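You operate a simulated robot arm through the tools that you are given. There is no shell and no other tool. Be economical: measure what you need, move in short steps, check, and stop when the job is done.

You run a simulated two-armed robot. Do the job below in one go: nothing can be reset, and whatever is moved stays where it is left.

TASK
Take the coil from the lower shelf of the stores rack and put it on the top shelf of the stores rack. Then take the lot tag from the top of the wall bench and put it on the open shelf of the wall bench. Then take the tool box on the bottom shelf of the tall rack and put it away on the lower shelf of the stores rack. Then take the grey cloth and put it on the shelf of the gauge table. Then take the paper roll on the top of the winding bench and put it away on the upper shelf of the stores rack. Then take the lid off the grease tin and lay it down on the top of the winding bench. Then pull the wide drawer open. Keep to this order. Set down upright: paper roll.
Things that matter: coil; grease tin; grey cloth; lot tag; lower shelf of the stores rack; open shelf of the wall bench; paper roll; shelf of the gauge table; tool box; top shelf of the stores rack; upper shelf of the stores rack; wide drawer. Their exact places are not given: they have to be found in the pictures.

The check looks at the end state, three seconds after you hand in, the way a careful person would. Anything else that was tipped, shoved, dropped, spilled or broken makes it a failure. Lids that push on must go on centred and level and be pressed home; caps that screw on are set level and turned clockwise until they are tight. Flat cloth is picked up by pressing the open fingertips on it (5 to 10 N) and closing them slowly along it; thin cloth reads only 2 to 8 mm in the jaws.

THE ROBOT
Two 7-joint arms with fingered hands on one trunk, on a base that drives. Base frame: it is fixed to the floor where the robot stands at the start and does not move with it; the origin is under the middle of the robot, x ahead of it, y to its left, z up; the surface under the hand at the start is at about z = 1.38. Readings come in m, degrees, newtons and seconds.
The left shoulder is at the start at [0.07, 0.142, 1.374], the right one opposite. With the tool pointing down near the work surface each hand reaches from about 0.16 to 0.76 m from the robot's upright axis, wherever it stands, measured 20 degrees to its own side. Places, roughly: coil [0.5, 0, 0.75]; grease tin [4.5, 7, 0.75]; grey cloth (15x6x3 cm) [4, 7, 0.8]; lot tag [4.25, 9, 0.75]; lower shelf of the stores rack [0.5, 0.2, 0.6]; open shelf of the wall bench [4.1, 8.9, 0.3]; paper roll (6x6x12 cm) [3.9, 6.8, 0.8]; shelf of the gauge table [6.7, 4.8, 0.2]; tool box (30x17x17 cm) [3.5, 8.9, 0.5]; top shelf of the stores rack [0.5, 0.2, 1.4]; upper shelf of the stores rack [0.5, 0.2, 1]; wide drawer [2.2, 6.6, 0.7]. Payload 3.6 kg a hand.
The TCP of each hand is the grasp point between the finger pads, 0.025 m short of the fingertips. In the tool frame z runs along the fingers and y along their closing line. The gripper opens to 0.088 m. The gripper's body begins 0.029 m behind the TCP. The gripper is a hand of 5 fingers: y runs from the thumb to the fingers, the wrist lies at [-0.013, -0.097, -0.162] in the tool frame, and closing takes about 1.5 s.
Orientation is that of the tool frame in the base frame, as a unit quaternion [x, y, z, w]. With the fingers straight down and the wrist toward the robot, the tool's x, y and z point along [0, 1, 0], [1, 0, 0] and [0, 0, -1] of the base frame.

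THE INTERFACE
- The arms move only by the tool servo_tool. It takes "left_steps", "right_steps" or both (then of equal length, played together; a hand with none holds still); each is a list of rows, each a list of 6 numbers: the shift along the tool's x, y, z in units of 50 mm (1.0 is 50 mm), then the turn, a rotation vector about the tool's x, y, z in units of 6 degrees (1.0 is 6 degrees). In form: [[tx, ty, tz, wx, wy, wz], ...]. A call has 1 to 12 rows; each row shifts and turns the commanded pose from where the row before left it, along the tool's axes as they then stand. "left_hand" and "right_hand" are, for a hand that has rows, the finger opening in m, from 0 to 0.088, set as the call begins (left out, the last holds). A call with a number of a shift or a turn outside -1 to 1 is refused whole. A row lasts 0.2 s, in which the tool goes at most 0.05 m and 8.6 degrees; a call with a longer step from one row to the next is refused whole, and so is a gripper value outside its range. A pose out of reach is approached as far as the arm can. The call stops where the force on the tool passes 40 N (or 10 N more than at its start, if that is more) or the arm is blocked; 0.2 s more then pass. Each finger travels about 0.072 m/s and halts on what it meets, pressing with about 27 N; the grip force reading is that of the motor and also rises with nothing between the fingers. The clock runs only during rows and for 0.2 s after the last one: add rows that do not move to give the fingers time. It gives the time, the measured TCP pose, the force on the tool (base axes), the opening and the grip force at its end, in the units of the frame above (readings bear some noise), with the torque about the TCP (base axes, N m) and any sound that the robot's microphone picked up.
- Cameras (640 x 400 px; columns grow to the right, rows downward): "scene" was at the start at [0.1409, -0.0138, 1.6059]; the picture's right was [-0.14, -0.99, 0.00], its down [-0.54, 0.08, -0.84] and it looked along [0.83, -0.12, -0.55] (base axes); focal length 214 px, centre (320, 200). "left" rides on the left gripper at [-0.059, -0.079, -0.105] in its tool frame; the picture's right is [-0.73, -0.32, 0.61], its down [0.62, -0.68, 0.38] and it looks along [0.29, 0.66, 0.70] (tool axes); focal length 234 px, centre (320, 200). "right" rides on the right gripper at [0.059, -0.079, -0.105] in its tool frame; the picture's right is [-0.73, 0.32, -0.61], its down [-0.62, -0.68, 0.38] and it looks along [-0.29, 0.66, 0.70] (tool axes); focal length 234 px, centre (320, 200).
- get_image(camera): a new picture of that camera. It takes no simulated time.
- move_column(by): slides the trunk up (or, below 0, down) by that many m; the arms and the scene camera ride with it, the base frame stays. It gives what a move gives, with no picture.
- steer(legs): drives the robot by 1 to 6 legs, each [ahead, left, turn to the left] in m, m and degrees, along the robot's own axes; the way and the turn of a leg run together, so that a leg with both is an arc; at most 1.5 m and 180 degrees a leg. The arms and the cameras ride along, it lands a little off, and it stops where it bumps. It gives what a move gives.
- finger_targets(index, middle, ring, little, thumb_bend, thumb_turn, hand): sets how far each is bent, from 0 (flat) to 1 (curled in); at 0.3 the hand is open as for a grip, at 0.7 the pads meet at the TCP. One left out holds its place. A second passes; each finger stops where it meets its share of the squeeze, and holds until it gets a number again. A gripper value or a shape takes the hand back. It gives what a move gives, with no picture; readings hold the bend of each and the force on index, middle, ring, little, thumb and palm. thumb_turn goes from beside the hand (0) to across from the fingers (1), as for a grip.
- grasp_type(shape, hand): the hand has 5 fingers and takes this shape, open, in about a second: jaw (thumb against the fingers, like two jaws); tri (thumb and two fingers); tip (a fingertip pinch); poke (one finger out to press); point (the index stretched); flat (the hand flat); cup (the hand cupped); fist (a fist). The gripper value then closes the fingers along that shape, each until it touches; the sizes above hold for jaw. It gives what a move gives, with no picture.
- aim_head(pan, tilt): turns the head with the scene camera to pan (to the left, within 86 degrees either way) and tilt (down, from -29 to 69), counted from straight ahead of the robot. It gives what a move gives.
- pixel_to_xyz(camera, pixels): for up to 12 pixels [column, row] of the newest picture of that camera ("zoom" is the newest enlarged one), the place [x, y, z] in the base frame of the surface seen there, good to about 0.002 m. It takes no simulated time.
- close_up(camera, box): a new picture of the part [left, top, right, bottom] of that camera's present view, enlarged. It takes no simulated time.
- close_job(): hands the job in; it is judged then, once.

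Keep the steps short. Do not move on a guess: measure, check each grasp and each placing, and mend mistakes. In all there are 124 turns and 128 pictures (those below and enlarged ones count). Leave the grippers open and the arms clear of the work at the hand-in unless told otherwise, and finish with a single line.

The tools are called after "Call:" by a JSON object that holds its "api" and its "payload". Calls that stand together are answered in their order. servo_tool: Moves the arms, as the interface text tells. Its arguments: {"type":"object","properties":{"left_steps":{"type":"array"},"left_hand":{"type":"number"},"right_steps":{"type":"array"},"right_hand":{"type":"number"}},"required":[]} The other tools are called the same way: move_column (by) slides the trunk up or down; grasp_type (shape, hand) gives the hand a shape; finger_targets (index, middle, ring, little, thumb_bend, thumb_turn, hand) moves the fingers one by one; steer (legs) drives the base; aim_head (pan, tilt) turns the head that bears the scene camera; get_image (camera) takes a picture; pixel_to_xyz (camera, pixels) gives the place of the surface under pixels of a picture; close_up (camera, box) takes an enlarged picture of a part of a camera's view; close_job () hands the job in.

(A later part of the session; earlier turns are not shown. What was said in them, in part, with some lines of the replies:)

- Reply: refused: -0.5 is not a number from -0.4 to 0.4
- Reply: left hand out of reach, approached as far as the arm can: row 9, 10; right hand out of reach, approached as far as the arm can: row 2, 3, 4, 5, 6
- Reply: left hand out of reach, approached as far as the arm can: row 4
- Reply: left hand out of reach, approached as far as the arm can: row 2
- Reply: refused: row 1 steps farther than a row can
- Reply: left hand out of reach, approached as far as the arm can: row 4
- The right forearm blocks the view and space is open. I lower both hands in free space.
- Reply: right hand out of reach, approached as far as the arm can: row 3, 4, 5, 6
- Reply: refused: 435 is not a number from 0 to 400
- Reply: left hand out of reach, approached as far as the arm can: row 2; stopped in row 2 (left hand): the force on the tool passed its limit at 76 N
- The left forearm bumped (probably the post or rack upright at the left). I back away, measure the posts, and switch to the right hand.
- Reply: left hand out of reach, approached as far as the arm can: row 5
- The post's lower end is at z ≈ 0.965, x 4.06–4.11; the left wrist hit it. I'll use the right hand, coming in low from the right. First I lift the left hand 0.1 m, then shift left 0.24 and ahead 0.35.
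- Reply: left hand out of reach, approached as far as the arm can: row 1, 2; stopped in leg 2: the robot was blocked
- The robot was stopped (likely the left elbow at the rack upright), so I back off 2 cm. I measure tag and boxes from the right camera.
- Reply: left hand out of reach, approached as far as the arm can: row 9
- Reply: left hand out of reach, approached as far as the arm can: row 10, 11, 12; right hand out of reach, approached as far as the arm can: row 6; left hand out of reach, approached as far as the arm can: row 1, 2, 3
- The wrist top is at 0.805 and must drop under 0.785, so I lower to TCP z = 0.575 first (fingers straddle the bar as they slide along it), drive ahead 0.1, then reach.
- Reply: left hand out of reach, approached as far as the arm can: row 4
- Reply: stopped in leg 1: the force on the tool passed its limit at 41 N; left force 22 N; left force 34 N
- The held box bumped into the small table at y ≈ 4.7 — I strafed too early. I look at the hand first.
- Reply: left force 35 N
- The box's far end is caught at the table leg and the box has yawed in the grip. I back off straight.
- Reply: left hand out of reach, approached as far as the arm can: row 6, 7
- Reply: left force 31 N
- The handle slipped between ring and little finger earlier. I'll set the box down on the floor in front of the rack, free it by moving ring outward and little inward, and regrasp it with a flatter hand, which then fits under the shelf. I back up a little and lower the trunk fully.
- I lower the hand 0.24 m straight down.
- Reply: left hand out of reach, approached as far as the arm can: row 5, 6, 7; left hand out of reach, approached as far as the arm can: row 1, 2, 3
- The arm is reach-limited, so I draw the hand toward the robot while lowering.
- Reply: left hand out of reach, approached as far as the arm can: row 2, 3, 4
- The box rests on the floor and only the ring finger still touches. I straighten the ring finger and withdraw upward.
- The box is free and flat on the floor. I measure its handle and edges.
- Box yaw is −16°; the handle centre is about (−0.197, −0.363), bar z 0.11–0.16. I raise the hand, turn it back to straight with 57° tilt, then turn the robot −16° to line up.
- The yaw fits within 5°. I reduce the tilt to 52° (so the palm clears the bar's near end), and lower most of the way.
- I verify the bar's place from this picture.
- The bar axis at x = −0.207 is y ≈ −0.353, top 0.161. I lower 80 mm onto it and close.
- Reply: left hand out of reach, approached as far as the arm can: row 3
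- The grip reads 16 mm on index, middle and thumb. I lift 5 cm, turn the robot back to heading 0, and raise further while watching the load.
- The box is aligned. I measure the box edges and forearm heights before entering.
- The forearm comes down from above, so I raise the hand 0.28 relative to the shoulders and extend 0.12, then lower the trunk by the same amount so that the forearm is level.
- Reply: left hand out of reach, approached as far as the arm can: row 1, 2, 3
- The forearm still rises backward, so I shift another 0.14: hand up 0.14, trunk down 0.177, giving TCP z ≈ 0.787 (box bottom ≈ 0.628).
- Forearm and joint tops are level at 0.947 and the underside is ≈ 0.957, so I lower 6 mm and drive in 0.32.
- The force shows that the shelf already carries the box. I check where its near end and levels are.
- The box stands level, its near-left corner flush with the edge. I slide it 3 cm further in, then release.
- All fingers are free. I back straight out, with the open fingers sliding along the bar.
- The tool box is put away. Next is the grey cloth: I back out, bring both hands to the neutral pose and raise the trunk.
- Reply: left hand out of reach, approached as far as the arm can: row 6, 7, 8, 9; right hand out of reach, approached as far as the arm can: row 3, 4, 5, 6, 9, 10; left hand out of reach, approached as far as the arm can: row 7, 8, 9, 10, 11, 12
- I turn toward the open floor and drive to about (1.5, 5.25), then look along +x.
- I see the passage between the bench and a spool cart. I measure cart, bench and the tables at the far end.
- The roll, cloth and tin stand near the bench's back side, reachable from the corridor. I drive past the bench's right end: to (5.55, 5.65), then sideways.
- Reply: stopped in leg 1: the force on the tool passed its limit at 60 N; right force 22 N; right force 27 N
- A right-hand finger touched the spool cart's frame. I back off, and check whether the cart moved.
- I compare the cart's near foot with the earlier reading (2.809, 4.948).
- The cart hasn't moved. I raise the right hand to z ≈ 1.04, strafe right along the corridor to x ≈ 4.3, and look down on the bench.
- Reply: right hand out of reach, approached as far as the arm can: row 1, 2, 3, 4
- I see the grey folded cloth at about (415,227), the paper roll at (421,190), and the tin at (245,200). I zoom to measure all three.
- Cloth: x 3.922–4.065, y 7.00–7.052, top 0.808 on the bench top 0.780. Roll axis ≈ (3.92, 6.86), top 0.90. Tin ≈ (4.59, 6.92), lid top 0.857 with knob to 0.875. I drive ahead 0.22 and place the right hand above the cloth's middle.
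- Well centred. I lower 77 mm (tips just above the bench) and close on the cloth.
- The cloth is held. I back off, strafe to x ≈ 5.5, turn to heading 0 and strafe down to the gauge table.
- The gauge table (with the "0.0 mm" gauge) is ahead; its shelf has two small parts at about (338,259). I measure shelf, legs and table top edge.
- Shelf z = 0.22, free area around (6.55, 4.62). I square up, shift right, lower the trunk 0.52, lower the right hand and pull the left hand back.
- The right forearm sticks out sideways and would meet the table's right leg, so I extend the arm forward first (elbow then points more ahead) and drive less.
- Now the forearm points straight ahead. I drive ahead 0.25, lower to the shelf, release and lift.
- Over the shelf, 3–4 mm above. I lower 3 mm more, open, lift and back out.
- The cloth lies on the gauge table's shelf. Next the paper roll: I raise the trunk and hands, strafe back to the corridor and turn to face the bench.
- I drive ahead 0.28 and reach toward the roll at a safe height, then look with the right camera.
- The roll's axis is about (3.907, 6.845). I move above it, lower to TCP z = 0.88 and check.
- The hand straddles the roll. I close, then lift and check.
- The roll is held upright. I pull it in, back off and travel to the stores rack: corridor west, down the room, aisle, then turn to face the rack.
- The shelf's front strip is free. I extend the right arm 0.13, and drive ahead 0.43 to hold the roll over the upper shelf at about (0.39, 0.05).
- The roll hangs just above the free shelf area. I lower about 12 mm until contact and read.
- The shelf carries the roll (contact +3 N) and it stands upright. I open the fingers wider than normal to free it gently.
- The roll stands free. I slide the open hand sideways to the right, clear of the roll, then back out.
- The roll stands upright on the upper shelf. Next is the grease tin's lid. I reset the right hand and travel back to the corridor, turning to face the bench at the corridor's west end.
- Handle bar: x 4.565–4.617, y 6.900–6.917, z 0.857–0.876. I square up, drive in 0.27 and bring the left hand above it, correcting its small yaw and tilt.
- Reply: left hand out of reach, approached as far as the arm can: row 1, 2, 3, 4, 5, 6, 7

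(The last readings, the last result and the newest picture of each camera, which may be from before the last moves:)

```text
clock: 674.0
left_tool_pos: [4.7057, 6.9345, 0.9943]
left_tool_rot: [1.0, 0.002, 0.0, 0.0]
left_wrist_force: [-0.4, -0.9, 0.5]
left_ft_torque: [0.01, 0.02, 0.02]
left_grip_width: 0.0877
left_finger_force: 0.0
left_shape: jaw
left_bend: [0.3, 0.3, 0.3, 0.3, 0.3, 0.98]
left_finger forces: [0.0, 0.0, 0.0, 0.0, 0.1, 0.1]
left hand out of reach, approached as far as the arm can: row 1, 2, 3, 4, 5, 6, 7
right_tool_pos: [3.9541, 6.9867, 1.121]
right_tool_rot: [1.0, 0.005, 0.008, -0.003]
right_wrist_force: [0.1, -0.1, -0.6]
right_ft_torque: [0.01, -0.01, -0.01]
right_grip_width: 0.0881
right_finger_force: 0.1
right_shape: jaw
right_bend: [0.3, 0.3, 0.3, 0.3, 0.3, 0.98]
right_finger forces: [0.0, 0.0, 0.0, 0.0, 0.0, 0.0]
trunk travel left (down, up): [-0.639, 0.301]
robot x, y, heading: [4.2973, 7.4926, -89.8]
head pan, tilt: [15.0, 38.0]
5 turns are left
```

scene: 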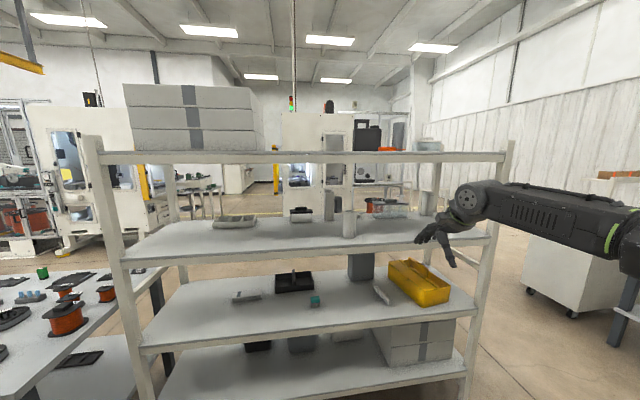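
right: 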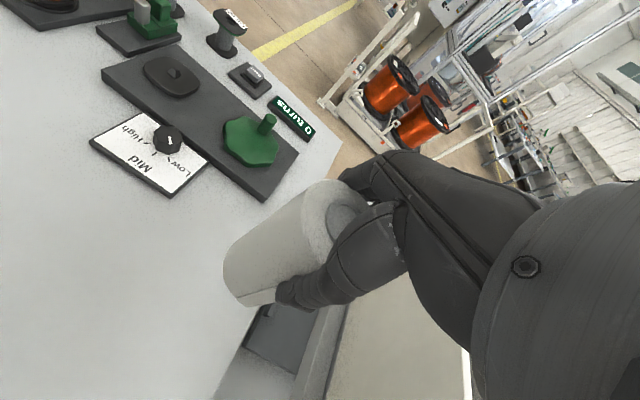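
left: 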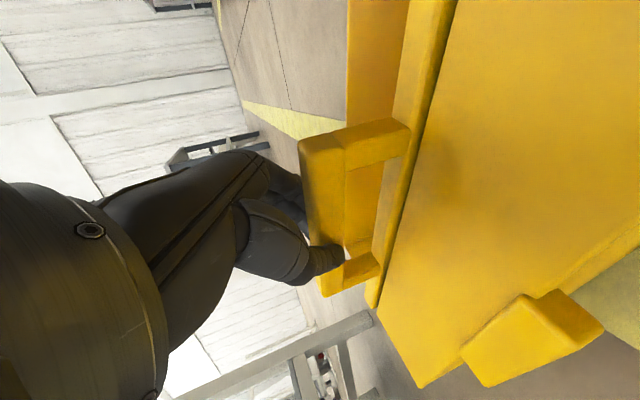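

I have only 5 turns left, so I batch carefully. The left hand is 0.115 m too far in x; I pull the right hand back, strafe right 0.115, lower onto the handle bar (tips just above the lid), close and lift.

Call:
{"api": "servo_tool", "payload": {"right_steps": [[0, -0.9, 0, 0, 0, 0], [0, -0.9, 0, 0, 0, 0], [0, -0.9, 0, 0, 0, 0], [0, -0.9, 0, 0, 0, 0], [0, -0.9, 0, 0, 0, 0]]}}

Call:
{"api": "steer", "payload": {"legs": [[0, -0.115, 0]]}}

Call:
{"api": "servo_tool", "payload": {"left_steps": [[0, 0.265, 0, 0, 0, 0], [0, 0.265, 0, 0, 0, 0], [0, 0, 0.5, 0, 0, 0], [0, 0, 0.5, 0, 0, 0], [0, 0, 0.6, 0, 0, 0], [0, 0, 0.3, 0, 0, 0], [0, 0, 0.2, 0, 0, 0], [0, 0, 0, 0, 0, 0]]}}

Call:
{"api": "servo_tool", "payload": {"left_steps": [[0, 0, 0, 0, 0, 0], [0, 0, 0, 0, 0, 0], [0, 0, 0, 0, 0, 0], [0, 0, 0, 0, 0, 0], [0, 0, 0, 0, 0, 0], [0, 0, 0, 0, 0, 0], [0, 0, 0, 0, 0, 0], [0, 0, 0, 0, 0, 0], [0, 0, 0, 0, 0, 0]], "left_hand": 0}}

Call:
{"api": "servo_tool", "payload": {"left_steps": [[0, 0, -0.1, 0, 0, 0], [0, 0, -0.2, 0, 0, 0], [0, 0, -0.5, 0, 0, 0], [0, 0, -0.7, 0, 0, 0], [0, 0, -0.3, 0, 0, 0], [0, 0, 0, 0, 0, 0]]}}

Call:
{"api": "get_image", "payload": {"camera": "left"}}

Call:
{"api": "get_image", "payload": {"camera": "scene"}}

```text
clock: 675.1
left_tool_pos: [4.7065, 6.9353, 0.9949]
left_tool_rot: [1.0, 0.001, 0.0, -0.001]
left_wrist_force: [0.1, 0.6, 0.2]
left_ft_torque: [-0.04, 0.01, -0.01]
left_grip_width: 0.0877
left_finger_force: 0.1
left_shape: jaw
left_bend: [0.3, 0.3, 0.3, 0.3, 0.3, 0.98]
left_finger forces: [0.1, 0.1, 0.1, 0.0, 0.0, 0.0]
right_tool_pos: [3.9531, 7.2137, 1.1235]
right_tool_rot: [1.0, 0.005, 0.009, -0.003]
right_wrist_force: [0.2, 0.5, 0.1]
right_ft_torque: [0.03, -0.02, -0.02]
right_grip_width: 0.088
right_finger_force: 0.0
right_shape: jaw
right_bend: [0.3, 0.3, 0.3, 0.3, 0.3, 0.98]
right_finger forces: [0.1, 0.0, 0.0, 0.0, 0.0, 0.0]
trunk travel left (down, up): [-0.639, 0.301]
robot x, y, heading: [4.2967, 7.4956, -89.9]
head pan, tilt: [15.0, 38.0]
```

```text
clock: 676.4
left_tool_pos: [4.5921, 6.9337, 0.9958]
left_tool_rot: [1.0, 0.003, -0.001, 0.0]
left_wrist_force: [-0.7, 0.3, 0.2]
left_ft_torque: [0.0, -0.02, -0.03]
left_grip_width: 0.0879
left_finger_force: 0.0
left_shape: jaw
left_bend: [0.3, 0.3, 0.3, 0.3, 0.3, 0.98]
left_finger forces: [0.0, 0.0, 0.0, 0.0, 0.0, 0.0]
right_tool_pos: [3.837, 7.2117, 1.1239]
right_tool_rot: [1.0, 0.006, 0.007, -0.004]
right_wrist_force: [0.8, 0.3, -1.0]
right_ft_torque: [0.0, 0.0, -0.02]
right_grip_width: 0.0881
right_finger_force: 0.0
right_shape: jaw
right_bend: [0.3, 0.3, 0.3, 0.3, 0.3, 0.98]
right_finger forces: [0.1, 0.1, 0.0, 0.0, 0.1, 0.0]
trunk travel left (down, up): [-0.639, 0.301]
robot x, y, heading: [4.1823, 7.4935, -90.1]
head pan, tilt: [15.0, 38.0]
```

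```text
clock: 678.2
left_tool_pos: [4.5923, 6.9079, 0.8885]
left_tool_rot: [1.0, 0.002, 0.001, 0.0]
left_wrist_force: [0.6, 0.4, 0.0]
left_ft_torque: [-0.02, -0.02, -0.02]
left_grip_width: 0.0876
left_finger_force: 0.1
left_shape: jaw
left_bend: [0.3, 0.3, 0.3, 0.3, 0.3, 0.98]
left_finger forces: [0.1, 0.0, 0.1, 0.0, 0.1, 0.0]
right_tool_pos: [3.837, 7.2115, 1.1236]
right_tool_rot: [1.0, 0.006, 0.008, -0.004]
right_wrist_force: [-0.9, 0.3, -0.1]
right_ft_torque: [-0.02, -0.01, -0.02]
right_grip_width: 0.088
right_finger_force: 0.0
right_shape: jaw
right_bend: [0.3, 0.3, 0.3, 0.3, 0.3, 0.98]
right_finger forces: [0.0, 0.0, 0.1, 0.0, 0.0, 0.0]
trunk travel left (down, up): [-0.639, 0.301]
robot x, y, heading: [4.1828, 7.4948, -90.1]
head pan, tilt: [15.0, 38.0]
```

```text
clock: 680.2
left_tool_pos: [4.5924, 6.9076, 0.8898]
left_tool_rot: [1.0, 0.001, 0.0, 0.0]
left_wrist_force: [0.0, 2.0, -1.5]
left_ft_torque: [-0.02, 0.0, -0.09]
left_grip_width: 0.0127
left_finger_force: 27.1
left_shape: jaw
left_bend: [0.72, 0.61, 0.58, 0.7, 0.75, 1.0]
left_finger forces: [13.2, 7.1, 3.0, 0.0, 23.9, 0.0]
right_tool_pos: [3.837, 7.2113, 1.1237]
right_tool_rot: [1.0, 0.007, 0.008, -0.003]
right_wrist_force: [0.4, -0.3, 0.8]
right_ft_torque: [-0.02, -0.02, -0.01]
right_grip_width: 0.0879
right_finger_force: 0.0
right_shape: jaw
right_bend: [0.3, 0.3, 0.3, 0.3, 0.3, 0.98]
right_finger forces: [0.1, 0.0, 0.0, 0.0, 0.1, 0.1]
trunk travel left (down, up): [-0.639, 0.301]
robot x, y, heading: [4.1826, 7.4928, -89.8]
head pan, tilt: [15.0, 38.0]
heard: snap
```

```text
clock: 681.6
left_tool_pos: [4.5922, 6.9075, 0.9788]
left_tool_rot: [1.0, 0.001, 0.0, 0.001]
left_wrist_force: [-0.1, 0.0, -0.6]
left_ft_torque: [0.01, -0.02, -0.01]
left_grip_width: 0.0125
left_finger_force: 27.0
left_shape: jaw
left_bend: [0.72, 0.63, 0.65, 0.7, 0.75, 1.0]
left_finger forces: [16.6, 5.4, 2.6, 0.1, 24.8, 0.0]
right_tool_pos: [3.8371, 7.2113, 1.1237]
right_tool_rot: [1.0, 0.006, 0.008, -0.003]
right_wrist_force: [0.0, 0.6, -0.1]
right_ft_torque: [0.02, -0.01, -0.01]
right_grip_width: 0.0879
right_finger_force: 0.0
right_shape: jaw
right_bend: [0.3, 0.3, 0.3, 0.3, 0.3, 0.98]
right_finger forces: [0.0, 0.1, 0.1, 0.1, 0.1, 0.1]
trunk travel left (down, up): [-0.639, 0.301]
robot x, y, heading: [4.1829, 7.4906, -90.1]
head pan, tilt: [15.0, 38.0]
```

```text
10 pictures are left
```

left: 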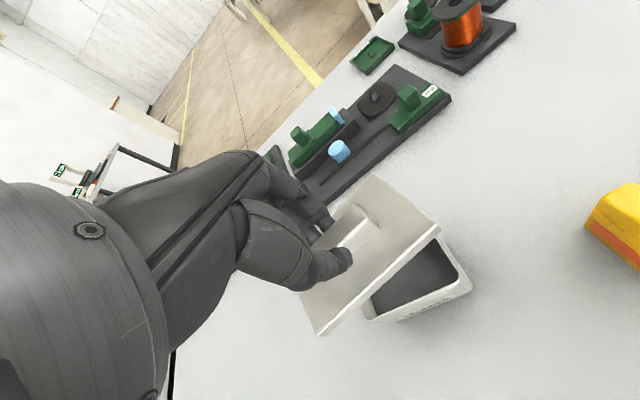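

```text
9 pictures are left
4 turns are left
```

scene: 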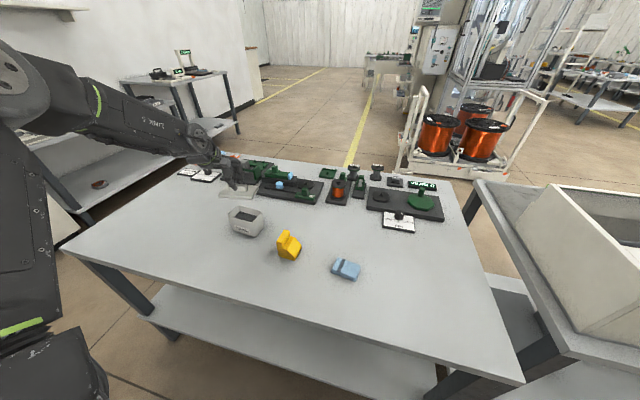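

The lid came off cleanly and hangs level; the tin stays put. I lay the lid at about (4.79, 6.91), release, back off, photograph it, and then travel to the front of the wide drawer and look at its handle.

Call:
{"api": "steer", "payload": {"legs": [[0, 0.2, 0]]}}

Call:
{"api": "servo_tool", "payload": {"left_steps": [[0, 0, 0.8, 0, 0, 0], [0, 0, 0.8, 0, 0, 0], [0, 0, 0.7, 0, 0, 0], [0, 0, 0.4, 0, 0, 0], [0, 0, 0.2, 0, 0, 0], [0, 0, 0.1, 0, 0, 0], [0, 0, 0, 0, 0, 0]]}}

Call:
{"api": "servo_tool", "payload": {"left_steps": [[0, 0, 0, 0, 0, 0], [0, 0, 0, 0, 0, 0], [0, 0, 0, 0, 0, 0], [0, 0, 0, 0, 0, 0], [0, 0, 0, 0, 0, 0], [0, 0, 0, 0, 0, 0], [0, 0, 0, 0, 0, 0]], "left_hand": 0.088}}

Call:
{"api": "servo_tool", "payload": {"left_steps": [[0, 0, -0.3, 0, 0, 0], [0, 0, -0.8, 0, 0, 0], [0, 0, -0.8, 0, 0, 0], [0, 0, -0.8, 0, 0, 0], [0, 0, -0.8, 0, 0, 0], [0, -0.8, 0, 0, 0, 0], [0, -0.8, 0, 0, 0, 0], [0, -0.8, 0, 0, 0, 0], [0, -0.8, 0, 0, 0, 0], [0, -0.8, 0, 0, 0, 0]]}}

Call:
{"api": "steer", "payload": {"legs": [[-0.36, 0, 0]]}}

Call:
{"api": "get_image", "payload": {"camera": "scene"}}

Call:
{"api": "steer", "payload": {"legs": [[0, -1.25, 0], [0, -1.25, 0], [0, -1.26, 0], [1.1, 0, 0], [1.13, 0, 0], [0, 0, 180]]}}

Call:
{"api": "steer", "payload": {"legs": [[0, -1.3, 0]]}}

Call:
{"api": "move_column", "payload": {"by": -0.25}}

Call:
{"api": "aim_head", "payload": {"pan": -20, "tilt": 32}}

Call:
{"api": "get_image", "payload": {"camera": "scene"}}

Call:
{"api": "pixel_to_xyz", "payload": {"camera": "scene", "pixels": [[320, 150], [320, 158], [320, 166], [320, 174], [320, 182], [320, 190], [320, 198], [320, 206], [320, 214], [320, 222], [320, 230], [320, 240]]}}

Call:
{"api": "pixel_to_xyz", "payload": {"camera": "scene", "pixels": [[280, 160], [280, 168], [280, 176], [280, 184], [280, 192], [280, 200], [280, 208], [280, 216], [280, 224], [280, 232], [280, 240], [280, 250]]}}

Call:
{"api": "pixel_to_xyz", "payload": {"camera": "scene", "pixels": [[360, 150], [360, 158], [360, 166], [360, 174], [360, 182], [360, 190], [360, 198], [360, 206], [360, 214], [360, 222], [360, 230], [360, 240]]}}

Call:
{"api": "servo_tool", "payload": {"right_steps": [[0, 0, 0, -1, 0, 0], [0, 0, 0, -1, 0, 0], [0, 0, 0, -1, 0, 0], [0, 0, 0, -1, 0, 0], [0, 0, 0, -1, 0, 0], [0, 0, 0, -1, 0, 0], [0, 0, 0, -1, 0, 0], [0, 0, 0, -1, 0, 0], [0, 0, 0, -1, 0, 0], [0, 0, 0, -1, 0, 0], [0, 0, 0, -1, 0, 0], [0, 0, 0, -1, 0, 0]]}}

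```text
clock: 683.2
left_tool_pos: [4.7856, 6.906, 0.9795]
left_tool_rot: [1.0, -0.002, 0.0, 0.0]
left_wrist_force: [0.3, -0.4, 0.0]
left_ft_torque: [-0.02, 0.02, 0.01]
left_grip_width: 0.0126
left_finger_force: 27.5
left_shape: jaw
left_bend: [0.72, 0.63, 0.65, 0.7, 0.75, 1.0]
left_finger forces: [16.7, 5.4, 2.8, 0.0, 24.8, 0.0]
right_tool_pos: [4.0327, 7.2139, 1.124]
right_tool_rot: [1.0, 0.004, 0.008, -0.003]
right_wrist_force: [-0.4, 0.1, -0.5]
right_ft_torque: [0.0, -0.01, 0.02]
right_grip_width: 0.0876
right_finger_force: 0.0
right_shape: jaw
right_bend: [0.3, 0.3, 0.3, 0.3, 0.3, 0.98]
right_finger forces: [0.1, 0.1, 0.0, 0.0, 0.1, 0.0]
trunk travel left (down, up): [-0.639, 0.301]
robot x, y, heading: [4.381, 7.492, -90.0]
head pan, tilt: [15.0, 38.0]
```

```text
clock: 684.8
left_tool_pos: [4.7874, 6.9052, 0.8287]
left_tool_rot: [1.0, -0.001, 0.001, 0.0]
left_wrist_force: [0.3, -0.2, -0.4]
left_ft_torque: [0.03, 0.02, -0.03]
left_grip_width: 0.0126
left_finger_force: 27.3
left_shape: jaw
left_bend: [0.72, 0.63, 0.71, 0.7, 0.75, 0.99]
left_finger forces: [16.9, 5.4, 2.6, 0.0, 24.8, 0.0]
right_tool_pos: [4.0334, 7.2143, 1.1242]
right_tool_rot: [1.0, 0.004, 0.007, -0.004]
right_wrist_force: [-0.3, 0.1, 0.3]
right_ft_torque: [0.02, 0.01, 0.02]
right_grip_width: 0.0881
right_finger_force: 0.1
right_shape: jaw
right_bend: [0.3, 0.3, 0.3, 0.3, 0.3, 0.98]
right_finger forces: [0.1, 0.1, 0.0, 0.1, 0.0, 0.1]
trunk travel left (down, up): [-0.639, 0.301]
robot x, y, heading: [4.3801, 7.492, -90.1]
head pan, tilt: [15.0, 38.0]
```

```text
clock: 686.4
left_tool_pos: [4.7855, 6.9047, 0.8289]
left_tool_rot: [1.0, -0.001, 0.0, -0.001]
left_wrist_force: [-1.0, 0.2, -0.2]
left_ft_torque: [0.02, -0.01, -0.04]
left_grip_width: 0.0875
left_finger_force: 0.2
left_shape: jaw
left_bend: [0.3, 0.3, 0.3, 0.3, 0.3, 0.98]
left_finger forces: [0.1, 0.1, 0.0, 0.0, 0.0, 0.0]
right_tool_pos: [4.0333, 7.2141, 1.124]
right_tool_rot: [1.0, 0.004, 0.008, -0.003]
right_wrist_force: [-0.1, 0.0, -0.9]
right_ft_torque: [0.0, -0.01, 0.0]
right_grip_width: 0.0879
right_finger_force: 0.1
right_shape: jaw
right_bend: [0.3, 0.3, 0.3, 0.3, 0.3, 0.98]
right_finger forces: [0.1, 0.0, 0.0, 0.0, 0.0, 0.1]
trunk travel left (down, up): [-0.639, 0.301]
robot x, y, heading: [4.3839, 7.4935, -90.1]
head pan, tilt: [15.0, 38.0]
```

```text
clock: 688.6
left_tool_pos: [4.7865, 7.1072, 1.0059]
left_tool_rot: [1.0, -0.002, -0.001, 0.001]
left_wrist_force: [0.9, -0.2, -0.3]
left_ft_torque: [0.02, 0.02, -0.01]
left_grip_width: 0.0877
left_finger_force: 0.1
left_shape: jaw
left_bend: [0.3, 0.3, 0.3, 0.3, 0.3, 0.98]
left_finger forces: [0.1, 0.0, 0.0, 0.1, 0.0, 0.0]
right_tool_pos: [4.0321, 7.2148, 1.1251]
right_tool_rot: [1.0, 0.003, 0.008, -0.002]
right_wrist_force: [-0.2, 0.1, -0.6]
right_ft_torque: [-0.01, 0.03, 0.0]
right_grip_width: 0.0881
right_finger_force: 0.1
right_shape: jaw
right_bend: [0.3, 0.3, 0.3, 0.3, 0.3, 0.98]
right_finger forces: [0.0, 0.1, 0.0, 0.0, 0.0, 0.0]
trunk travel left (down, up): [-0.639, 0.301]
robot x, y, heading: [4.3797, 7.4912, -89.9]
head pan, tilt: [15.0, 38.0]
```

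```text
clock: 690.9
left_tool_pos: [4.7873, 7.4654, 1.0036]
left_tool_rot: [1.0, -0.001, -0.001, 0.0]
left_wrist_force: [-0.2, 0.6, 0.3]
left_ft_torque: [-0.01, 0.01, 0.04]
left_grip_width: 0.0878
left_finger_force: 0.1
left_shape: jaw
left_bend: [0.3, 0.3, 0.3, 0.3, 0.3, 0.98]
left_finger forces: [0.1, 0.0, 0.0, 0.0, 0.0, 0.0]
right_tool_pos: [4.033, 7.5721, 1.124]
right_tool_rot: [1.0, 0.003, 0.008, -0.003]
right_wrist_force: [-0.1, -0.5, 0.5]
right_ft_torque: [-0.02, 0.0, 0.0]
right_grip_width: 0.0879
right_finger_force: 0.0
right_shape: jaw
right_bend: [0.3, 0.3, 0.3, 0.3, 0.3, 0.98]
right_finger forces: [0.0, 0.1, 0.0, 0.0, 0.0, 0.1]
trunk travel left (down, up): [-0.639, 0.301]
robot x, y, heading: [4.3791, 7.8565, -90.1]
head pan, tilt: [15.0, 38.0]
```

```text
8 pictures are left
```

scene: 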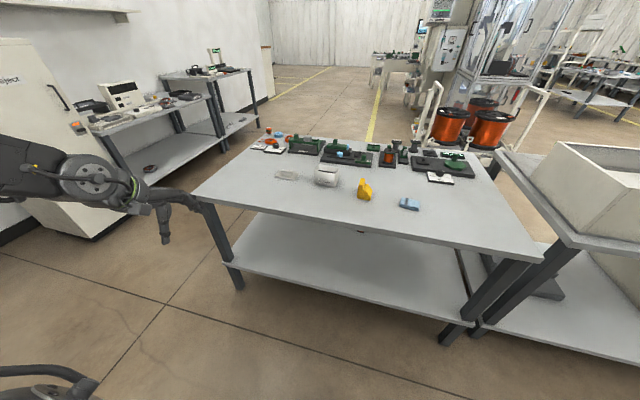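

```text
clock: 727.0
left_tool_pos: [0.1355, 6.0766, 1.0049]
left_tool_rot: [0.062, 0.998, 0.0, 0.001]
left_wrist_force: [0.3, 0.2, 0.0]
left_ft_torque: [0.03, 0.0, 0.01]
left_grip_width: 0.0877
left_finger_force: 0.0
left_shape: jaw
left_bend: [0.3, 0.3, 0.3, 0.3, 0.3, 0.98]
left_finger forces: [0.0, 0.0, 0.0, 0.1, 0.0, 0.1]
right_tool_pos: [0.8699, 5.8817, 1.1253]
right_tool_rot: [0.057, 0.998, -0.003, -0.008]
right_wrist_force: [-0.7, -0.3, 0.1]
right_ft_torque: [-0.05, 0.0, 0.01]
right_grip_width: 0.088
right_finger_force: 0.0
right_shape: jaw
right_bend: [0.3, 0.3, 0.3, 0.3, 0.3, 0.98]
right_finger forces: [0.0, 0.0, 0.0, 0.0, 0.1, 0.1]
trunk travel left (down, up): [-0.639, 0.301]
robot x, y, heading: [0.4936, 5.6439, 83.3]
head pan, tilt: [15.0, 38.0]
```

```text
clock: 733.5
left_tool_pos: [1.4024, 5.9244, 1.0043]
left_tool_rot: [0.063, 0.998, 0.0, 0.001]
left_wrist_force: [-0.7, 0.0, -0.1]
left_ft_torque: [0.0, 0.02, 0.01]
left_grip_width: 0.0879
left_finger_force: 0.0
left_shape: jaw
left_bend: [0.3, 0.3, 0.3, 0.3, 0.3, 0.98]
left_finger forces: [0.0, 0.0, 0.0, 0.0, 0.1, 0.1]
right_tool_pos: [2.1381, 5.7247, 1.1238]
right_tool_rot: [0.058, 0.998, -0.003, -0.008]
right_wrist_force: [0.2, -0.6, 0.1]
right_ft_torque: [-0.01, 0.03, 0.02]
right_grip_width: 0.088
right_finger_force: 0.1
right_shape: jaw
right_bend: [0.3, 0.3, 0.3, 0.3, 0.3, 0.98]
right_finger forces: [0.0, 0.0, 0.1, 0.1, 0.0, 0.0]
trunk travel left (down, up): [-0.639, 0.301]
robot x, y, heading: [1.7602, 5.4917, 82.7]
head pan, tilt: [15.0, 38.0]
```

```text
clock: 736.0
left_tool_pos: [1.4024, 5.9254, 0.7542]
left_tool_rot: [0.063, 0.998, 0.0, 0.001]
left_wrist_force: [-0.7, 0.0, 0.4]
left_ft_torque: [0.02, -0.03, -0.02]
left_grip_width: 0.0879
left_finger_force: 0.1
left_shape: jaw
left_bend: [0.3, 0.3, 0.3, 0.3, 0.3, 0.98]
left_finger forces: [0.1, 0.1, 0.1, 0.0, 0.0, 0.0]
right_tool_pos: [2.1376, 5.7245, 0.875]
right_tool_rot: [0.058, 0.998, -0.004, -0.008]
right_wrist_force: [0.2, -0.1, -0.6]
right_ft_torque: [0.0, 0.01, -0.04]
right_grip_width: 0.0879
right_finger_force: 0.1
right_shape: jaw
right_bend: [0.3, 0.3, 0.3, 0.3, 0.3, 0.98]
right_finger forces: [0.1, 0.1, 0.0, 0.0, 0.0, 0.0]
trunk travel left (down, up): [-0.389, 0.551]
robot x, y, heading: [1.757, 5.4882, 83.0]
head pan, tilt: [15.0, 38.0]
```

```text
clock: 737.1
left_tool_pos: [1.4027, 5.9242, 0.7552]
left_tool_rot: [0.062, 0.998, 0.0, 0.001]
left_wrist_force: [-0.2, -0.2, 1.2]
left_ft_torque: [-0.01, -0.02, -0.02]
left_grip_width: 0.088
left_finger_force: 0.1
left_shape: jaw
left_bend: [0.3, 0.3, 0.3, 0.3, 0.3, 0.98]
left_finger forces: [0.0, 0.0, 0.1, 0.0, 0.0, 0.1]
right_tool_pos: [2.1368, 5.7245, 0.8746]
right_tool_rot: [0.058, 0.998, -0.002, -0.008]
right_wrist_force: [-0.6, -0.2, -0.2]
right_ft_torque: [-0.01, 0.0, -0.01]
right_grip_width: 0.0881
right_finger_force: 0.0
right_shape: jaw
right_bend: [0.3, 0.3, 0.3, 0.3, 0.3, 0.98]
right_finger forces: [0.0, 0.0, 0.0, 0.1, 0.0, 0.1]
trunk travel left (down, up): [-0.389, 0.551]
robot x, y, heading: [1.7589, 5.4911, 82.6]
head pan, tilt: [-20.0, 32.0]
```

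```text
7 pictures are left
```

scene: 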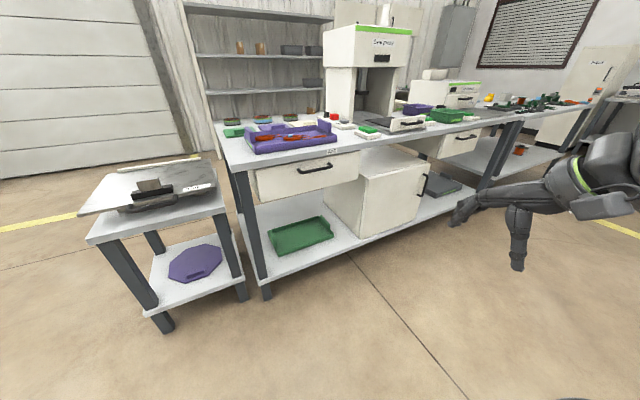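

```text
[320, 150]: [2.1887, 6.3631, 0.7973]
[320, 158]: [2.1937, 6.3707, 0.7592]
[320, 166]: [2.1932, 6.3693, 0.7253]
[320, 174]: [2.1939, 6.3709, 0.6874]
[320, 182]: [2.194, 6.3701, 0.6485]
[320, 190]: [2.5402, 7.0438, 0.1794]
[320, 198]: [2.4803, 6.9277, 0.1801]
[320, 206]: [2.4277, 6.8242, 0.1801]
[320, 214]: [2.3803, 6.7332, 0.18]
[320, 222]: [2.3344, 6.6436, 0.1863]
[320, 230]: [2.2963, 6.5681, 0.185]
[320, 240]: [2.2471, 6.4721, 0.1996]
```

```text
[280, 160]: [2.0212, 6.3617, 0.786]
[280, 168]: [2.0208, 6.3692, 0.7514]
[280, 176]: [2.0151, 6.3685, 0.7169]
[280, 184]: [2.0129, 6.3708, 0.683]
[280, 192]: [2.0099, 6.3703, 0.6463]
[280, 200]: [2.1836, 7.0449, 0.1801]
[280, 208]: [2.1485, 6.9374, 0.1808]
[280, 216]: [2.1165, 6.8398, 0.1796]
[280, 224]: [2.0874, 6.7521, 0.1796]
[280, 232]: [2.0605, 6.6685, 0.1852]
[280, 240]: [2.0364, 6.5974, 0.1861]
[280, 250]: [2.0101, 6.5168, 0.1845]
```

```text
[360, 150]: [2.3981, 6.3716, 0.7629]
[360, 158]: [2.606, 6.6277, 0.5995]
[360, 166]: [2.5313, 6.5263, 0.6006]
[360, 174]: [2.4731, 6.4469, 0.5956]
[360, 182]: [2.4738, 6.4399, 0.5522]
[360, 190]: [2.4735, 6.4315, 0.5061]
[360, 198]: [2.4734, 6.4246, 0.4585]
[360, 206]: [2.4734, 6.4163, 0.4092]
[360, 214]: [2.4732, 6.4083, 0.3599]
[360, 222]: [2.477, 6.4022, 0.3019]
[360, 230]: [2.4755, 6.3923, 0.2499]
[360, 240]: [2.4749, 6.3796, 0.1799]
```

```text
clock: 739.7
left_tool_pos: [1.4014, 5.9243, 0.754]
left_tool_rot: [0.063, 0.998, 0.0, 0.0]
left_wrist_force: [1.0, 0.4, -0.6]
left_ft_torque: [0.02, 0.0, -0.02]
left_grip_width: 0.0877
left_finger_force: 0.0
left_shape: jaw
left_bend: [0.3, 0.3, 0.3, 0.3, 0.3, 0.98]
left_finger forces: [0.0, 0.0, 0.1, 0.0, 0.0, 0.0]
right_tool_pos: [2.2232, 5.739, 0.9257]
right_tool_rot: [0.051, 0.809, 0.585, 0.028]
right_wrist_force: [-0.6, -0.2, 0.7]
right_ft_torque: [0.03, -0.01, 0.01]
right_grip_width: 0.0879
right_finger_force: 0.1
right_shape: jaw
right_bend: [0.3, 0.3, 0.3, 0.3, 0.3, 0.98]
right_finger forces: [0.0, 0.1, 0.0, 0.1, 0.0, 0.1]
right hand out of reach, approached as far as the arm can: row 2, 3, 4, 5, 6, 7, 8, 9, 10, 11, 12
trunk travel left (down, up): [-0.389, 0.551]
robot x, y, heading: [1.7601, 5.4933, 82.8]
head pan, tilt: [-20.0, 32.0]
```

Call:
{"api": "servo_tool", "payload": {"right_steps": [[0, 0, 0, -1, 0, 0], [0, 0, 0, -1, 0, 0], [0, 0, 0, -1, 0, 0], [0, 0, 0, 0, 0, 0]]}}

```text
clock: 740.7
left_tool_pos: [1.4024, 5.9236, 0.7543]
left_tool_rot: [0.063, 0.998, -0.001, 0.002]
left_wrist_force: [0.2, -0.5, 0.2]
left_ft_torque: [0.02, 0.02, 0.0]
left_grip_width: 0.0877
left_finger_force: 0.0
left_shape: jaw
left_bend: [0.3, 0.3, 0.3, 0.3, 0.3, 0.98]
left_finger forces: [0.0, 0.0, 0.1, 0.1, 0.0, 0.0]
right_tool_pos: [2.234, 5.7404, 0.9238]
right_tool_rot: [0.069, 0.743, 0.665, 0.036]
right_wrist_force: [0.1, -0.6, -0.6]
right_ft_torque: [0.0, 0.0, -0.03]
right_grip_width: 0.0878
right_finger_force: 0.2
right_shape: jaw
right_bend: [0.3, 0.3, 0.3, 0.3, 0.3, 0.98]
right_finger forces: [0.1, 0.0, 0.0, 0.1, 0.1, 0.0]
right hand out of reach, approached as far as the arm can: row 3
trunk travel left (down, up): [-0.389, 0.551]
robot x, y, heading: [1.7607, 5.4881, 82.7]
head pan, tilt: [-20.0, 32.0]
3 turns are left
```

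The lid lies flat on the bench. The wide drawer's bar handle is at about scene (298–333, 163–172). I measure it finely, then pre-position: square up, level the right hand (fingers forward), lower the trunk 0.2, extend and approach to about 10 cm from the face.

Call:
{"api": "close_up", "payload": {"camera": "scene", "box": [285, 150, 345, 187]}}

Call:
{"api": "pixel_to_xyz", "payload": {"camera": "zoom", "pixels": [[320, 90], [320, 110], [320, 130], [320, 145], [320, 160], [320, 175], [320, 190], [320, 205], [320, 220], [320, 235], [320, 250], [320, 270]]}}

Call:
{"api": "pixel_to_xyz", "payload": {"camera": "zoom", "pixels": [[230, 110], [230, 130], [230, 145], [230, 160], [230, 175], [230, 190], [230, 205], [230, 220], [230, 235], [230, 250], [230, 265], [230, 280]]}}

Call:
{"api": "pixel_to_xyz", "payload": {"camera": "zoom", "pixels": [[420, 90], [420, 105], [420, 120], [420, 135], [420, 150], [420, 165], [420, 180], [420, 195], [420, 210], [420, 225], [500, 150], [500, 170]]}}

Call:
{"api": "servo_tool", "payload": {"left_steps": [[0, -0.8, -0.4, 0, 0, 0], [0, -0.8, -0.4, 0, 0, 0], [0, -0.8, -0.4, 0, 0, 0], [0, -0.8, -0.4, 0, 0, 0], [0, 0, 0, 0, 0, 0], [0, 0, 0, 0, 0, 0], [0, 0, 0, 0, 0, 0]], "right_steps": [[0, 0, 0.8, -1, 0, 0], [0, 0, 0.8, 0, 0, 0], [0, 0, 0.8, 0, 0, 0], [0, 0, 0.8, 0, 0, 0], [0, 0, 0.8, 0, 0, 0], [0, 0, 0, 0, 0, 0], [0, 0, 0, 0, 0, 0]]}}

Call:
{"api": "steer", "payload": {"legs": [[0, 0, 7.3]]}}

Call:
{"api": "move_column", "payload": {"by": -0.2}}

Call:
{"api": "steer", "payload": {"legs": [[0.22, 0, 0]]}}

Call:
{"api": "aim_head", "payload": {"pan": -30, "tilt": 25}}

Call:
{"api": "get_image", "payload": {"camera": "scene"}}

```text
10.67 times, centred on (315, 168) of scene
```

zoom: 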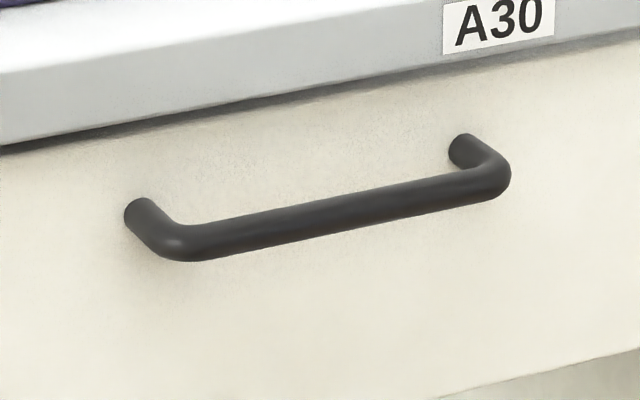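

```text
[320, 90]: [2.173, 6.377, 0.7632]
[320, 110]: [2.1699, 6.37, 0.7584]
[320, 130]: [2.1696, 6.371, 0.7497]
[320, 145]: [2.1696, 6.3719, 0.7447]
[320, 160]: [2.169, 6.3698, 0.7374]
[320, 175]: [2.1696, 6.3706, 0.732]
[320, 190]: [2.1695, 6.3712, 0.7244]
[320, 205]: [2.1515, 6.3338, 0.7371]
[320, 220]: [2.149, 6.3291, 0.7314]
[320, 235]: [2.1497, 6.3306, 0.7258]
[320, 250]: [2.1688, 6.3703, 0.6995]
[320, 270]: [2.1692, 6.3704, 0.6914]
```

```text
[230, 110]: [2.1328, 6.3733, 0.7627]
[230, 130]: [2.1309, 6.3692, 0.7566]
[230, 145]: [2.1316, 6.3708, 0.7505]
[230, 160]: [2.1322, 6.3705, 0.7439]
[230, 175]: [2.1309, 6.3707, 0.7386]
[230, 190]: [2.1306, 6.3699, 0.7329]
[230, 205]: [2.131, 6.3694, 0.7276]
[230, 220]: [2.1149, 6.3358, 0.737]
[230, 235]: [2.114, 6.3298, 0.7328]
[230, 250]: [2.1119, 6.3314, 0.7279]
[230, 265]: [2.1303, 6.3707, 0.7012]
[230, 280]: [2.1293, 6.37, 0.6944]
```

```text
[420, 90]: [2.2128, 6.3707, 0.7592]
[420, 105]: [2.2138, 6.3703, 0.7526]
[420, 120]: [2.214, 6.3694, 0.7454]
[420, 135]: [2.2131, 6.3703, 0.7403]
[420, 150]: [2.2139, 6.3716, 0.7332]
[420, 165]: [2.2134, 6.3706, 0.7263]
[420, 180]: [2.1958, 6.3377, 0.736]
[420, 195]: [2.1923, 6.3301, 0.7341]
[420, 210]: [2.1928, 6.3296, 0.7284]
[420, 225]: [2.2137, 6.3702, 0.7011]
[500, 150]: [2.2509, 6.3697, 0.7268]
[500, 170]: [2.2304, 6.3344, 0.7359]
```

```text
clock: 742.3
left_tool_pos: [1.3518, 5.7752, 0.8314]
left_tool_rot: [0.065, 0.998, -0.001, 0.002]
left_wrist_force: [-0.2, -0.6, -0.1]
left_ft_torque: [0.0, 0.02, -0.03]
left_grip_width: 0.0882
left_finger_force: 0.1
left_shape: jaw
left_bend: [0.3, 0.3, 0.3, 0.3, 0.3, 0.98]
left_finger forces: [0.1, 0.0, 0.0, 0.0, 0.0, 0.0]
left hand out of reach, approached as far as the arm can: row 1, 2, 3, 4
right_tool_pos: [2.2455, 5.9385, 0.942]
right_tool_rot: [0.044, 0.669, 0.741, 0.036]
right_wrist_force: [0.6, -0.5, -0.6]
right_ft_torque: [0.01, -0.02, -0.01]
right_grip_width: 0.0878
right_finger_force: 0.1
right_shape: jaw
right_bend: [0.3, 0.3, 0.3, 0.3, 0.3, 0.98]
right_finger forces: [0.1, 0.1, 0.0, 0.1, 0.1, 0.0]
right hand out of reach, approached as far as the arm can: row 1
trunk travel left (down, up): [-0.389, 0.551]
robot x, y, heading: [1.7532, 5.4871, 82.7]
head pan, tilt: [-20.0, 32.0]
```

```text
clock: 743.2
left_tool_pos: [1.3178, 5.7221, 0.8324]
left_tool_rot: [0.002, 1.0, 0.0, 0.002]
left_wrist_force: [-0.8, -0.2, 0.8]
left_ft_torque: [-0.05, 0.05, 0.01]
left_grip_width: 0.0878
left_finger_force: 0.1
left_shape: jaw
left_bend: [0.3, 0.3, 0.3, 0.3, 0.3, 0.98]
left_finger forces: [0.0, 0.0, 0.0, 0.0, 0.1, 0.1]
right_tool_pos: [2.1857, 5.9945, 0.9427]
right_tool_rot: [0.001, 0.672, 0.741, -0.01]
right_wrist_force: [0.8, 0.6, -0.1]
right_ft_torque: [-0.02, 0.0, 0.01]
right_grip_width: 0.088
right_finger_force: 0.0
right_shape: jaw
right_bend: [0.3, 0.3, 0.3, 0.3, 0.3, 0.98]
right_finger forces: [0.0, 0.0, 0.0, 0.0, 0.0, 0.0]
trunk travel left (down, up): [-0.389, 0.551]
robot x, y, heading: [1.7589, 5.4904, 90.3]
head pan, tilt: [-20.0, 32.0]
```

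```text
clock: 745.4
left_tool_pos: [1.3191, 5.7221, 0.6307]
left_tool_rot: [0.003, 1.0, 0.0, 0.002]
left_wrist_force: [-0.1, -0.7, 0.9]
left_ft_torque: [-0.01, -0.01, 0.0]
left_grip_width: 0.0877
left_finger_force: 0.1
left_shape: jaw
left_bend: [0.3, 0.3, 0.3, 0.3, 0.3, 0.98]
left_finger forces: [0.0, 0.0, 0.0, 0.0, 0.0, 0.0]
right_tool_pos: [2.1856, 5.997, 0.7419]
right_tool_rot: [0.003, 0.671, 0.741, -0.009]
right_wrist_force: [-0.3, 0.3, 0.5]
right_ft_torque: [0.0, 0.02, -0.02]
right_grip_width: 0.0879
right_finger_force: 0.1
right_shape: jaw
right_bend: [0.3, 0.3, 0.3, 0.3, 0.3, 0.98]
right_finger forces: [0.0, 0.0, 0.1, 0.0, 0.1, 0.0]
trunk travel left (down, up): [-0.189, 0.751]
robot x, y, heading: [1.7573, 5.487, 90.4]
head pan, tilt: [-20.0, 32.0]
```

```text
clock: 747.1
left_tool_pos: [1.3202, 5.9448, 0.6314]
left_tool_rot: [0.006, 1.0, 0.0, 0.002]
left_wrist_force: [-0.9, 0.3, -0.1]
left_ft_torque: [0.0, -0.02, 0.0]
left_grip_width: 0.0878
left_finger_force: 0.0
left_shape: jaw
left_bend: [0.3, 0.3, 0.3, 0.3, 0.3, 0.98]
left_finger forces: [0.1, 0.1, 0.0, 0.1, 0.0, 0.0]
right_tool_pos: [2.1897, 6.2125, 0.7423]
right_tool_rot: [0.004, 0.672, 0.741, -0.007]
right_wrist_force: [-0.8, 0.1, -0.7]
right_ft_torque: [0.01, 0.01, -0.02]
right_grip_width: 0.0878
right_finger_force: 0.0
right_shape: jaw
right_bend: [0.3, 0.3, 0.3, 0.3, 0.3, 0.98]
right_finger forces: [0.0, 0.0, 0.0, 0.1, 0.1, 0.0]
trunk travel left (down, up): [-0.189, 0.751]
robot x, y, heading: [1.7582, 5.7136, 90.0]
head pan, tilt: [-20.0, 32.0]
```

```text
clock: 747.8
left_tool_pos: [1.3179, 5.9448, 0.6316]
left_tool_rot: [0.005, 1.0, 0.0, 0.002]
left_wrist_force: [-0.7, 0.7, 0.3]
left_ft_torque: [0.0, 0.01, 0.01]
left_grip_width: 0.0883
left_finger_force: 0.0
left_shape: jaw
left_bend: [0.3, 0.3, 0.3, 0.3, 0.3, 0.98]
left_finger forces: [0.0, 0.1, 0.1, 0.0, 0.1, 0.1]
right_tool_pos: [2.1882, 6.2129, 0.742]
right_tool_rot: [0.005, 0.671, 0.741, -0.007]
right_wrist_force: [-0.6, 0.5, 0.0]
right_ft_torque: [-0.01, 0.0, 0.0]
right_grip_width: 0.088
right_finger_force: 0.0
right_shape: jaw
right_bend: [0.3, 0.3, 0.3, 0.3, 0.3, 0.98]
right_finger forces: [0.0, 0.0, 0.0, 0.0, 0.0, 0.0]
trunk travel left (down, up): [-0.189, 0.751]
robot x, y, heading: [1.7541, 5.7067, 90.0]
head pan, tilt: [-30.0, 25.0]
```

```text
5 pictures are left
2 turns are left
```

scene: 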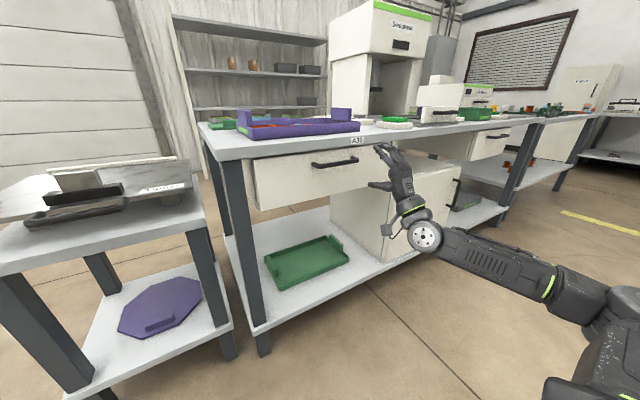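

Bar: x 2.10–2.24, centre y ≈ 6.336, z ≈ 0.731; face y = 6.370. I level the hand, set a 50 mm opening, bring it to the bar, close, and pull back by driving 0.28 m.

Call:
{"api": "servo_tool", "payload": {"right_steps": [[0, 0, 0, 0.95, 0, 0], [0.36, -0.22, 0, 0, 0, 0], [0, 0, 0, 0, 0, 0], [0, 0, 0, 0, 0, 0], [0, 0, 0, 0, 0, 0]], "right_hand": 0.05}}

Call:
{"api": "steer", "payload": {"legs": [[0.085, 0, 0]]}}

Call:
{"api": "servo_tool", "payload": {"right_steps": [[0, 0, 0.3, 0, 0, 0], [0, 0, 0.2, 0, 0, 0], [0, 0, 0.1, 0, 0, 0], [0, 0, 0, 0, 0, 0]]}}

Call:
{"api": "servo_tool", "payload": {"right_steps": [[0, 0, 0, 0, 0, 0], [0, 0, 0, 0, 0, 0], [0, 0, 0, 0, 0, 0], [0, 0, 0, 0, 0, 0], [0, 0, 0, 0, 0, 0], [0, 0, 0, 0, 0, 0], [0, 0, 0, 0, 0, 0]], "right_hand": 0}}

Call:
{"api": "get_image", "payload": {"camera": "scene"}}

Call:
{"api": "steer", "payload": {"legs": [[-0.1, 0, 0], [-0.1, 0, 0], [-0.08, 0, 0]]}}

Call:
{"api": "get_image", "payload": {"camera": "scene"}}

```text
clock: 749.0
left_tool_pos: [1.3201, 5.9451, 0.6309]
left_tool_rot: [0.005, 1.0, 0.0, 0.002]
left_wrist_force: [1.4, 1.3, 0.8]
left_ft_torque: [-0.02, 0.0, 0.02]
left_grip_width: 0.088
left_finger_force: 0.0
left_shape: jaw
left_bend: [0.3, 0.3, 0.3, 0.3, 0.3, 0.98]
left_finger forces: [0.1, 0.1, 0.1, 0.0, 0.0, 0.0]
right_tool_pos: [2.1702, 6.2123, 0.7323]
right_tool_rot: [0.003, 0.708, 0.707, -0.008]
right_wrist_force: [0.5, 0.1, -0.4]
right_ft_torque: [0.0, 0.01, -0.02]
right_grip_width: 0.0503
right_finger_force: 0.0
right_shape: jaw
right_bend: [0.74, 0.42, 0.38, 0.44, 0.66, 1.0]
right_finger forces: [0.0, 0.0, 0.0, 0.1, 0.1, 0.1]
trunk travel left (down, up): [-0.189, 0.751]
robot x, y, heading: [1.7591, 5.7119, 89.9]
head pan, tilt: [-30.0, 25.0]
```

```text
clock: 750.1
left_tool_pos: [1.3193, 6.0304, 0.6313]
left_tool_rot: [0.006, 1.0, 0.0, 0.002]
left_wrist_force: [0.1, 1.0, -0.6]
left_ft_torque: [-0.01, -0.03, 0.0]
left_grip_width: 0.088
left_finger_force: 0.1
left_shape: jaw
left_bend: [0.3, 0.3, 0.3, 0.3, 0.3, 0.98]
left_finger forces: [0.1, 0.0, 0.0, 0.0, 0.0, 0.0]
right_tool_pos: [2.1717, 6.2974, 0.7316]
right_tool_rot: [0.004, 0.708, 0.706, -0.007]
right_wrist_force: [-0.5, 0.1, 0.2]
right_ft_torque: [0.0, -0.04, 0.01]
right_grip_width: 0.0503
right_finger_force: 0.1
right_shape: jaw
right_bend: [0.74, 0.42, 0.38, 0.44, 0.66, 1.0]
right_finger forces: [0.0, 0.1, 0.0, 0.0, 0.1, 0.1]
trunk travel left (down, up): [-0.189, 0.751]
robot x, y, heading: [1.7607, 5.7983, 89.5]
head pan, tilt: [-30.0, 25.0]
```

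```text
clock: 751.1
left_tool_pos: [1.3196, 6.0307, 0.6319]
left_tool_rot: [0.006, 1.0, 0.0, 0.002]
left_wrist_force: [-0.2, 0.4, 1.1]
left_ft_torque: [-0.01, -0.01, 0.01]
left_grip_width: 0.088
left_finger_force: 0.0
left_shape: jaw
left_bend: [0.3, 0.3, 0.3, 0.3, 0.3, 0.98]
left_finger forces: [0.0, 0.1, 0.0, 0.0, 0.1, 0.1]
right_tool_pos: [2.1712, 6.3267, 0.7336]
right_tool_rot: [0.003, 0.708, 0.707, -0.007]
right_wrist_force: [0.5, -0.1, -1.1]
right_ft_torque: [-0.03, -0.03, -0.01]
right_grip_width: 0.0505
right_finger_force: 0.0
right_shape: jaw
right_bend: [0.74, 0.42, 0.38, 0.44, 0.66, 1.0]
right_finger forces: [0.0, 0.0, 0.1, 0.0, 0.0, 0.0]
trunk travel left (down, up): [-0.189, 0.751]
robot x, y, heading: [1.7571, 5.7949, 89.6]
head pan, tilt: [-30.0, 25.0]
```

```text
clock: 752.7
left_tool_pos: [1.32, 6.0303, 0.6306]
left_tool_rot: [0.007, 1.0, -0.001, 0.001]
left_wrist_force: [-0.1, -0.7, 0.0]
left_ft_torque: [0.01, -0.03, -0.03]
left_grip_width: 0.0878
left_finger_force: 0.1
left_shape: jaw
left_bend: [0.3, 0.3, 0.3, 0.3, 0.3, 0.98]
left_finger forces: [0.0, 0.1, 0.1, 0.0, 0.0, 0.1]
right_tool_pos: [2.1723, 6.3282, 0.7314]
right_tool_rot: [0.005, 0.708, 0.706, -0.006]
right_wrist_force: [0.1, 3.0, -0.1]
right_ft_torque: [0.01, -0.13, -0.11]
right_grip_width: 0.0065
right_finger_force: 26.7
right_shape: jaw
right_bend: [0.7, 0.7, 0.69, 0.69, 0.75, 1.0]
right_finger forces: [12.1, 3.8, 2.2, 3.1, 22.4, 0.0]
trunk travel left (down, up): [-0.189, 0.751]
robot x, y, heading: [1.7579, 5.7954, 89.7]
head pan, tilt: [-30.0, 25.0]
```

```text
4 pictures are left
```

scene: 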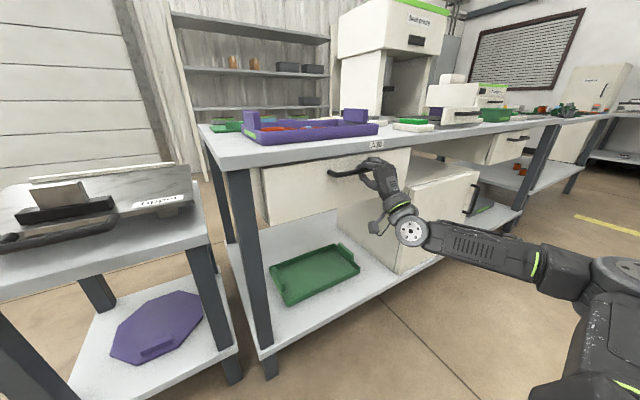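

```text
clock: 755.2
left_tool_pos: [1.3197, 5.7512, 0.6326]
left_tool_rot: [0.006, 1.0, -0.001, 0.0]
left_wrist_force: [-0.3, 0.1, 0.0]
left_ft_torque: [0.01, 0.02, -0.02]
left_grip_width: 0.0879
left_finger_force: 0.0
left_shape: jaw
left_bend: [0.3, 0.3, 0.3, 0.3, 0.3, 0.98]
left_finger forces: [0.1, 0.0, 0.0, 0.1, 0.0, 0.1]
right_tool_pos: [2.1709, 6.0494, 0.7318]
right_tool_rot: [0.005, 0.708, 0.706, -0.008]
right_wrist_force: [4.5, 1.0, -4.6]
right_ft_torque: [-0.1, -0.12, -0.05]
right_grip_width: 0.0075
right_finger_force: 26.5
right_shape: jaw
right_bend: [0.71, 0.71, 0.7, 0.66, 0.77, 1.0]
right_finger forces: [10.7, 2.9, 2.1, 1.8, 21.0, 0.0]
trunk travel left (down, up): [-0.189, 0.751]
robot x, y, heading: [1.76, 5.5155, 90.2]
head pan, tilt: [-30.0, 25.0]
```

```text
3 pictures are left
1 turns are left
```

scene: 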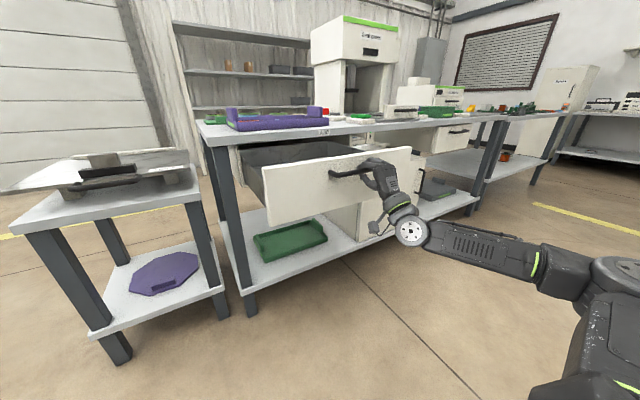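

The drawer is open by about 0.28 m. I open the hand, back off straight and hand in.

Call:
{"api": "servo_tool", "payload": {"right_steps": [[0, 0, 0, 0, 0, 0], [0, 0, 0, 0, 0, 0], [0, 0, 0, 0, 0, 0], [0, 0, 0, 0, 0, 0], [0, 0, 0, 0, 0, 0], [0, 0, 0, 0, 0, 0], [0, 0, 0, 0, 0, 0]], "right_hand": 0.088}}

Call:
{"api": "steer", "payload": {"legs": [[-0.25, 0, 0]]}}

Call:
{"api": "close_job", "payload": {}}

```text
clock: 756.9
left_tool_pos: [1.3191, 5.7502, 0.6318]
left_tool_rot: [0.007, 1.0, -0.001, 0.002]
left_wrist_force: [0.2, 0.0, 1.0]
left_ft_torque: [0.0, 0.0, -0.01]
left_grip_width: 0.0881
left_finger_force: 0.0
left_shape: jaw
left_bend: [0.3, 0.3, 0.3, 0.3, 0.3, 0.98]
left_finger forces: [0.0, 0.0, 0.1, 0.1, 0.1, 0.1]
right_tool_pos: [2.1706, 6.0488, 0.7326]
right_tool_rot: [0.004, 0.708, 0.707, -0.006]
right_wrist_force: [-0.4, 0.0, -0.1]
right_ft_torque: [0.01, 0.0, 0.01]
right_grip_width: 0.0876
right_finger_force: 0.1
right_shape: jaw
right_bend: [0.3, 0.3, 0.3, 0.3, 0.3, 0.98]
right_finger forces: [0.0, 0.1, 0.1, 0.0, 0.0, 0.0]
trunk travel left (down, up): [-0.189, 0.751]
robot x, y, heading: [1.7575, 5.5161, 89.9]
head pan, tilt: [-30.0, 25.0]
```

```text
clock: 758.6
left_tool_pos: [1.3184, 5.5096, 0.6313]
left_tool_rot: [0.005, 1.0, -0.001, 0.002]
left_wrist_force: [-0.3, 1.2, -0.3]
left_ft_torque: [-0.01, -0.02, 0.0]
left_grip_width: 0.0879
left_finger_force: 0.1
left_shape: jaw
left_bend: [0.3, 0.3, 0.3, 0.3, 0.3, 0.98]
left_finger forces: [0.0, 0.1, 0.0, 0.1, 0.0, 0.0]
right_tool_pos: [2.169, 5.8077, 0.7328]
right_tool_rot: [0.004, 0.707, 0.707, -0.007]
right_wrist_force: [-0.2, 0.1, -0.7]
right_ft_torque: [-0.01, 0.01, -0.01]
right_grip_width: 0.0877
right_finger_force: 0.0
right_shape: jaw
right_bend: [0.3, 0.3, 0.3, 0.3, 0.3, 0.98]
right_finger forces: [0.0, 0.0, 0.1, 0.0, 0.1, 0.0]
trunk travel left (down, up): [-0.189, 0.751]
robot x, y, heading: [1.7547, 5.2719, 90.1]
head pan, tilt: [-30.0, 25.0]
```

```text
The job is handed in.
```

All seven steps are done in the given order and handed in, with the paper roll upright and the drawer open about 0.28 m; on the way the arms bumped the scale post, the rack, a small table and the spool cart without visibly moving anything, and the tool box was set down on the floor once to regrip it.
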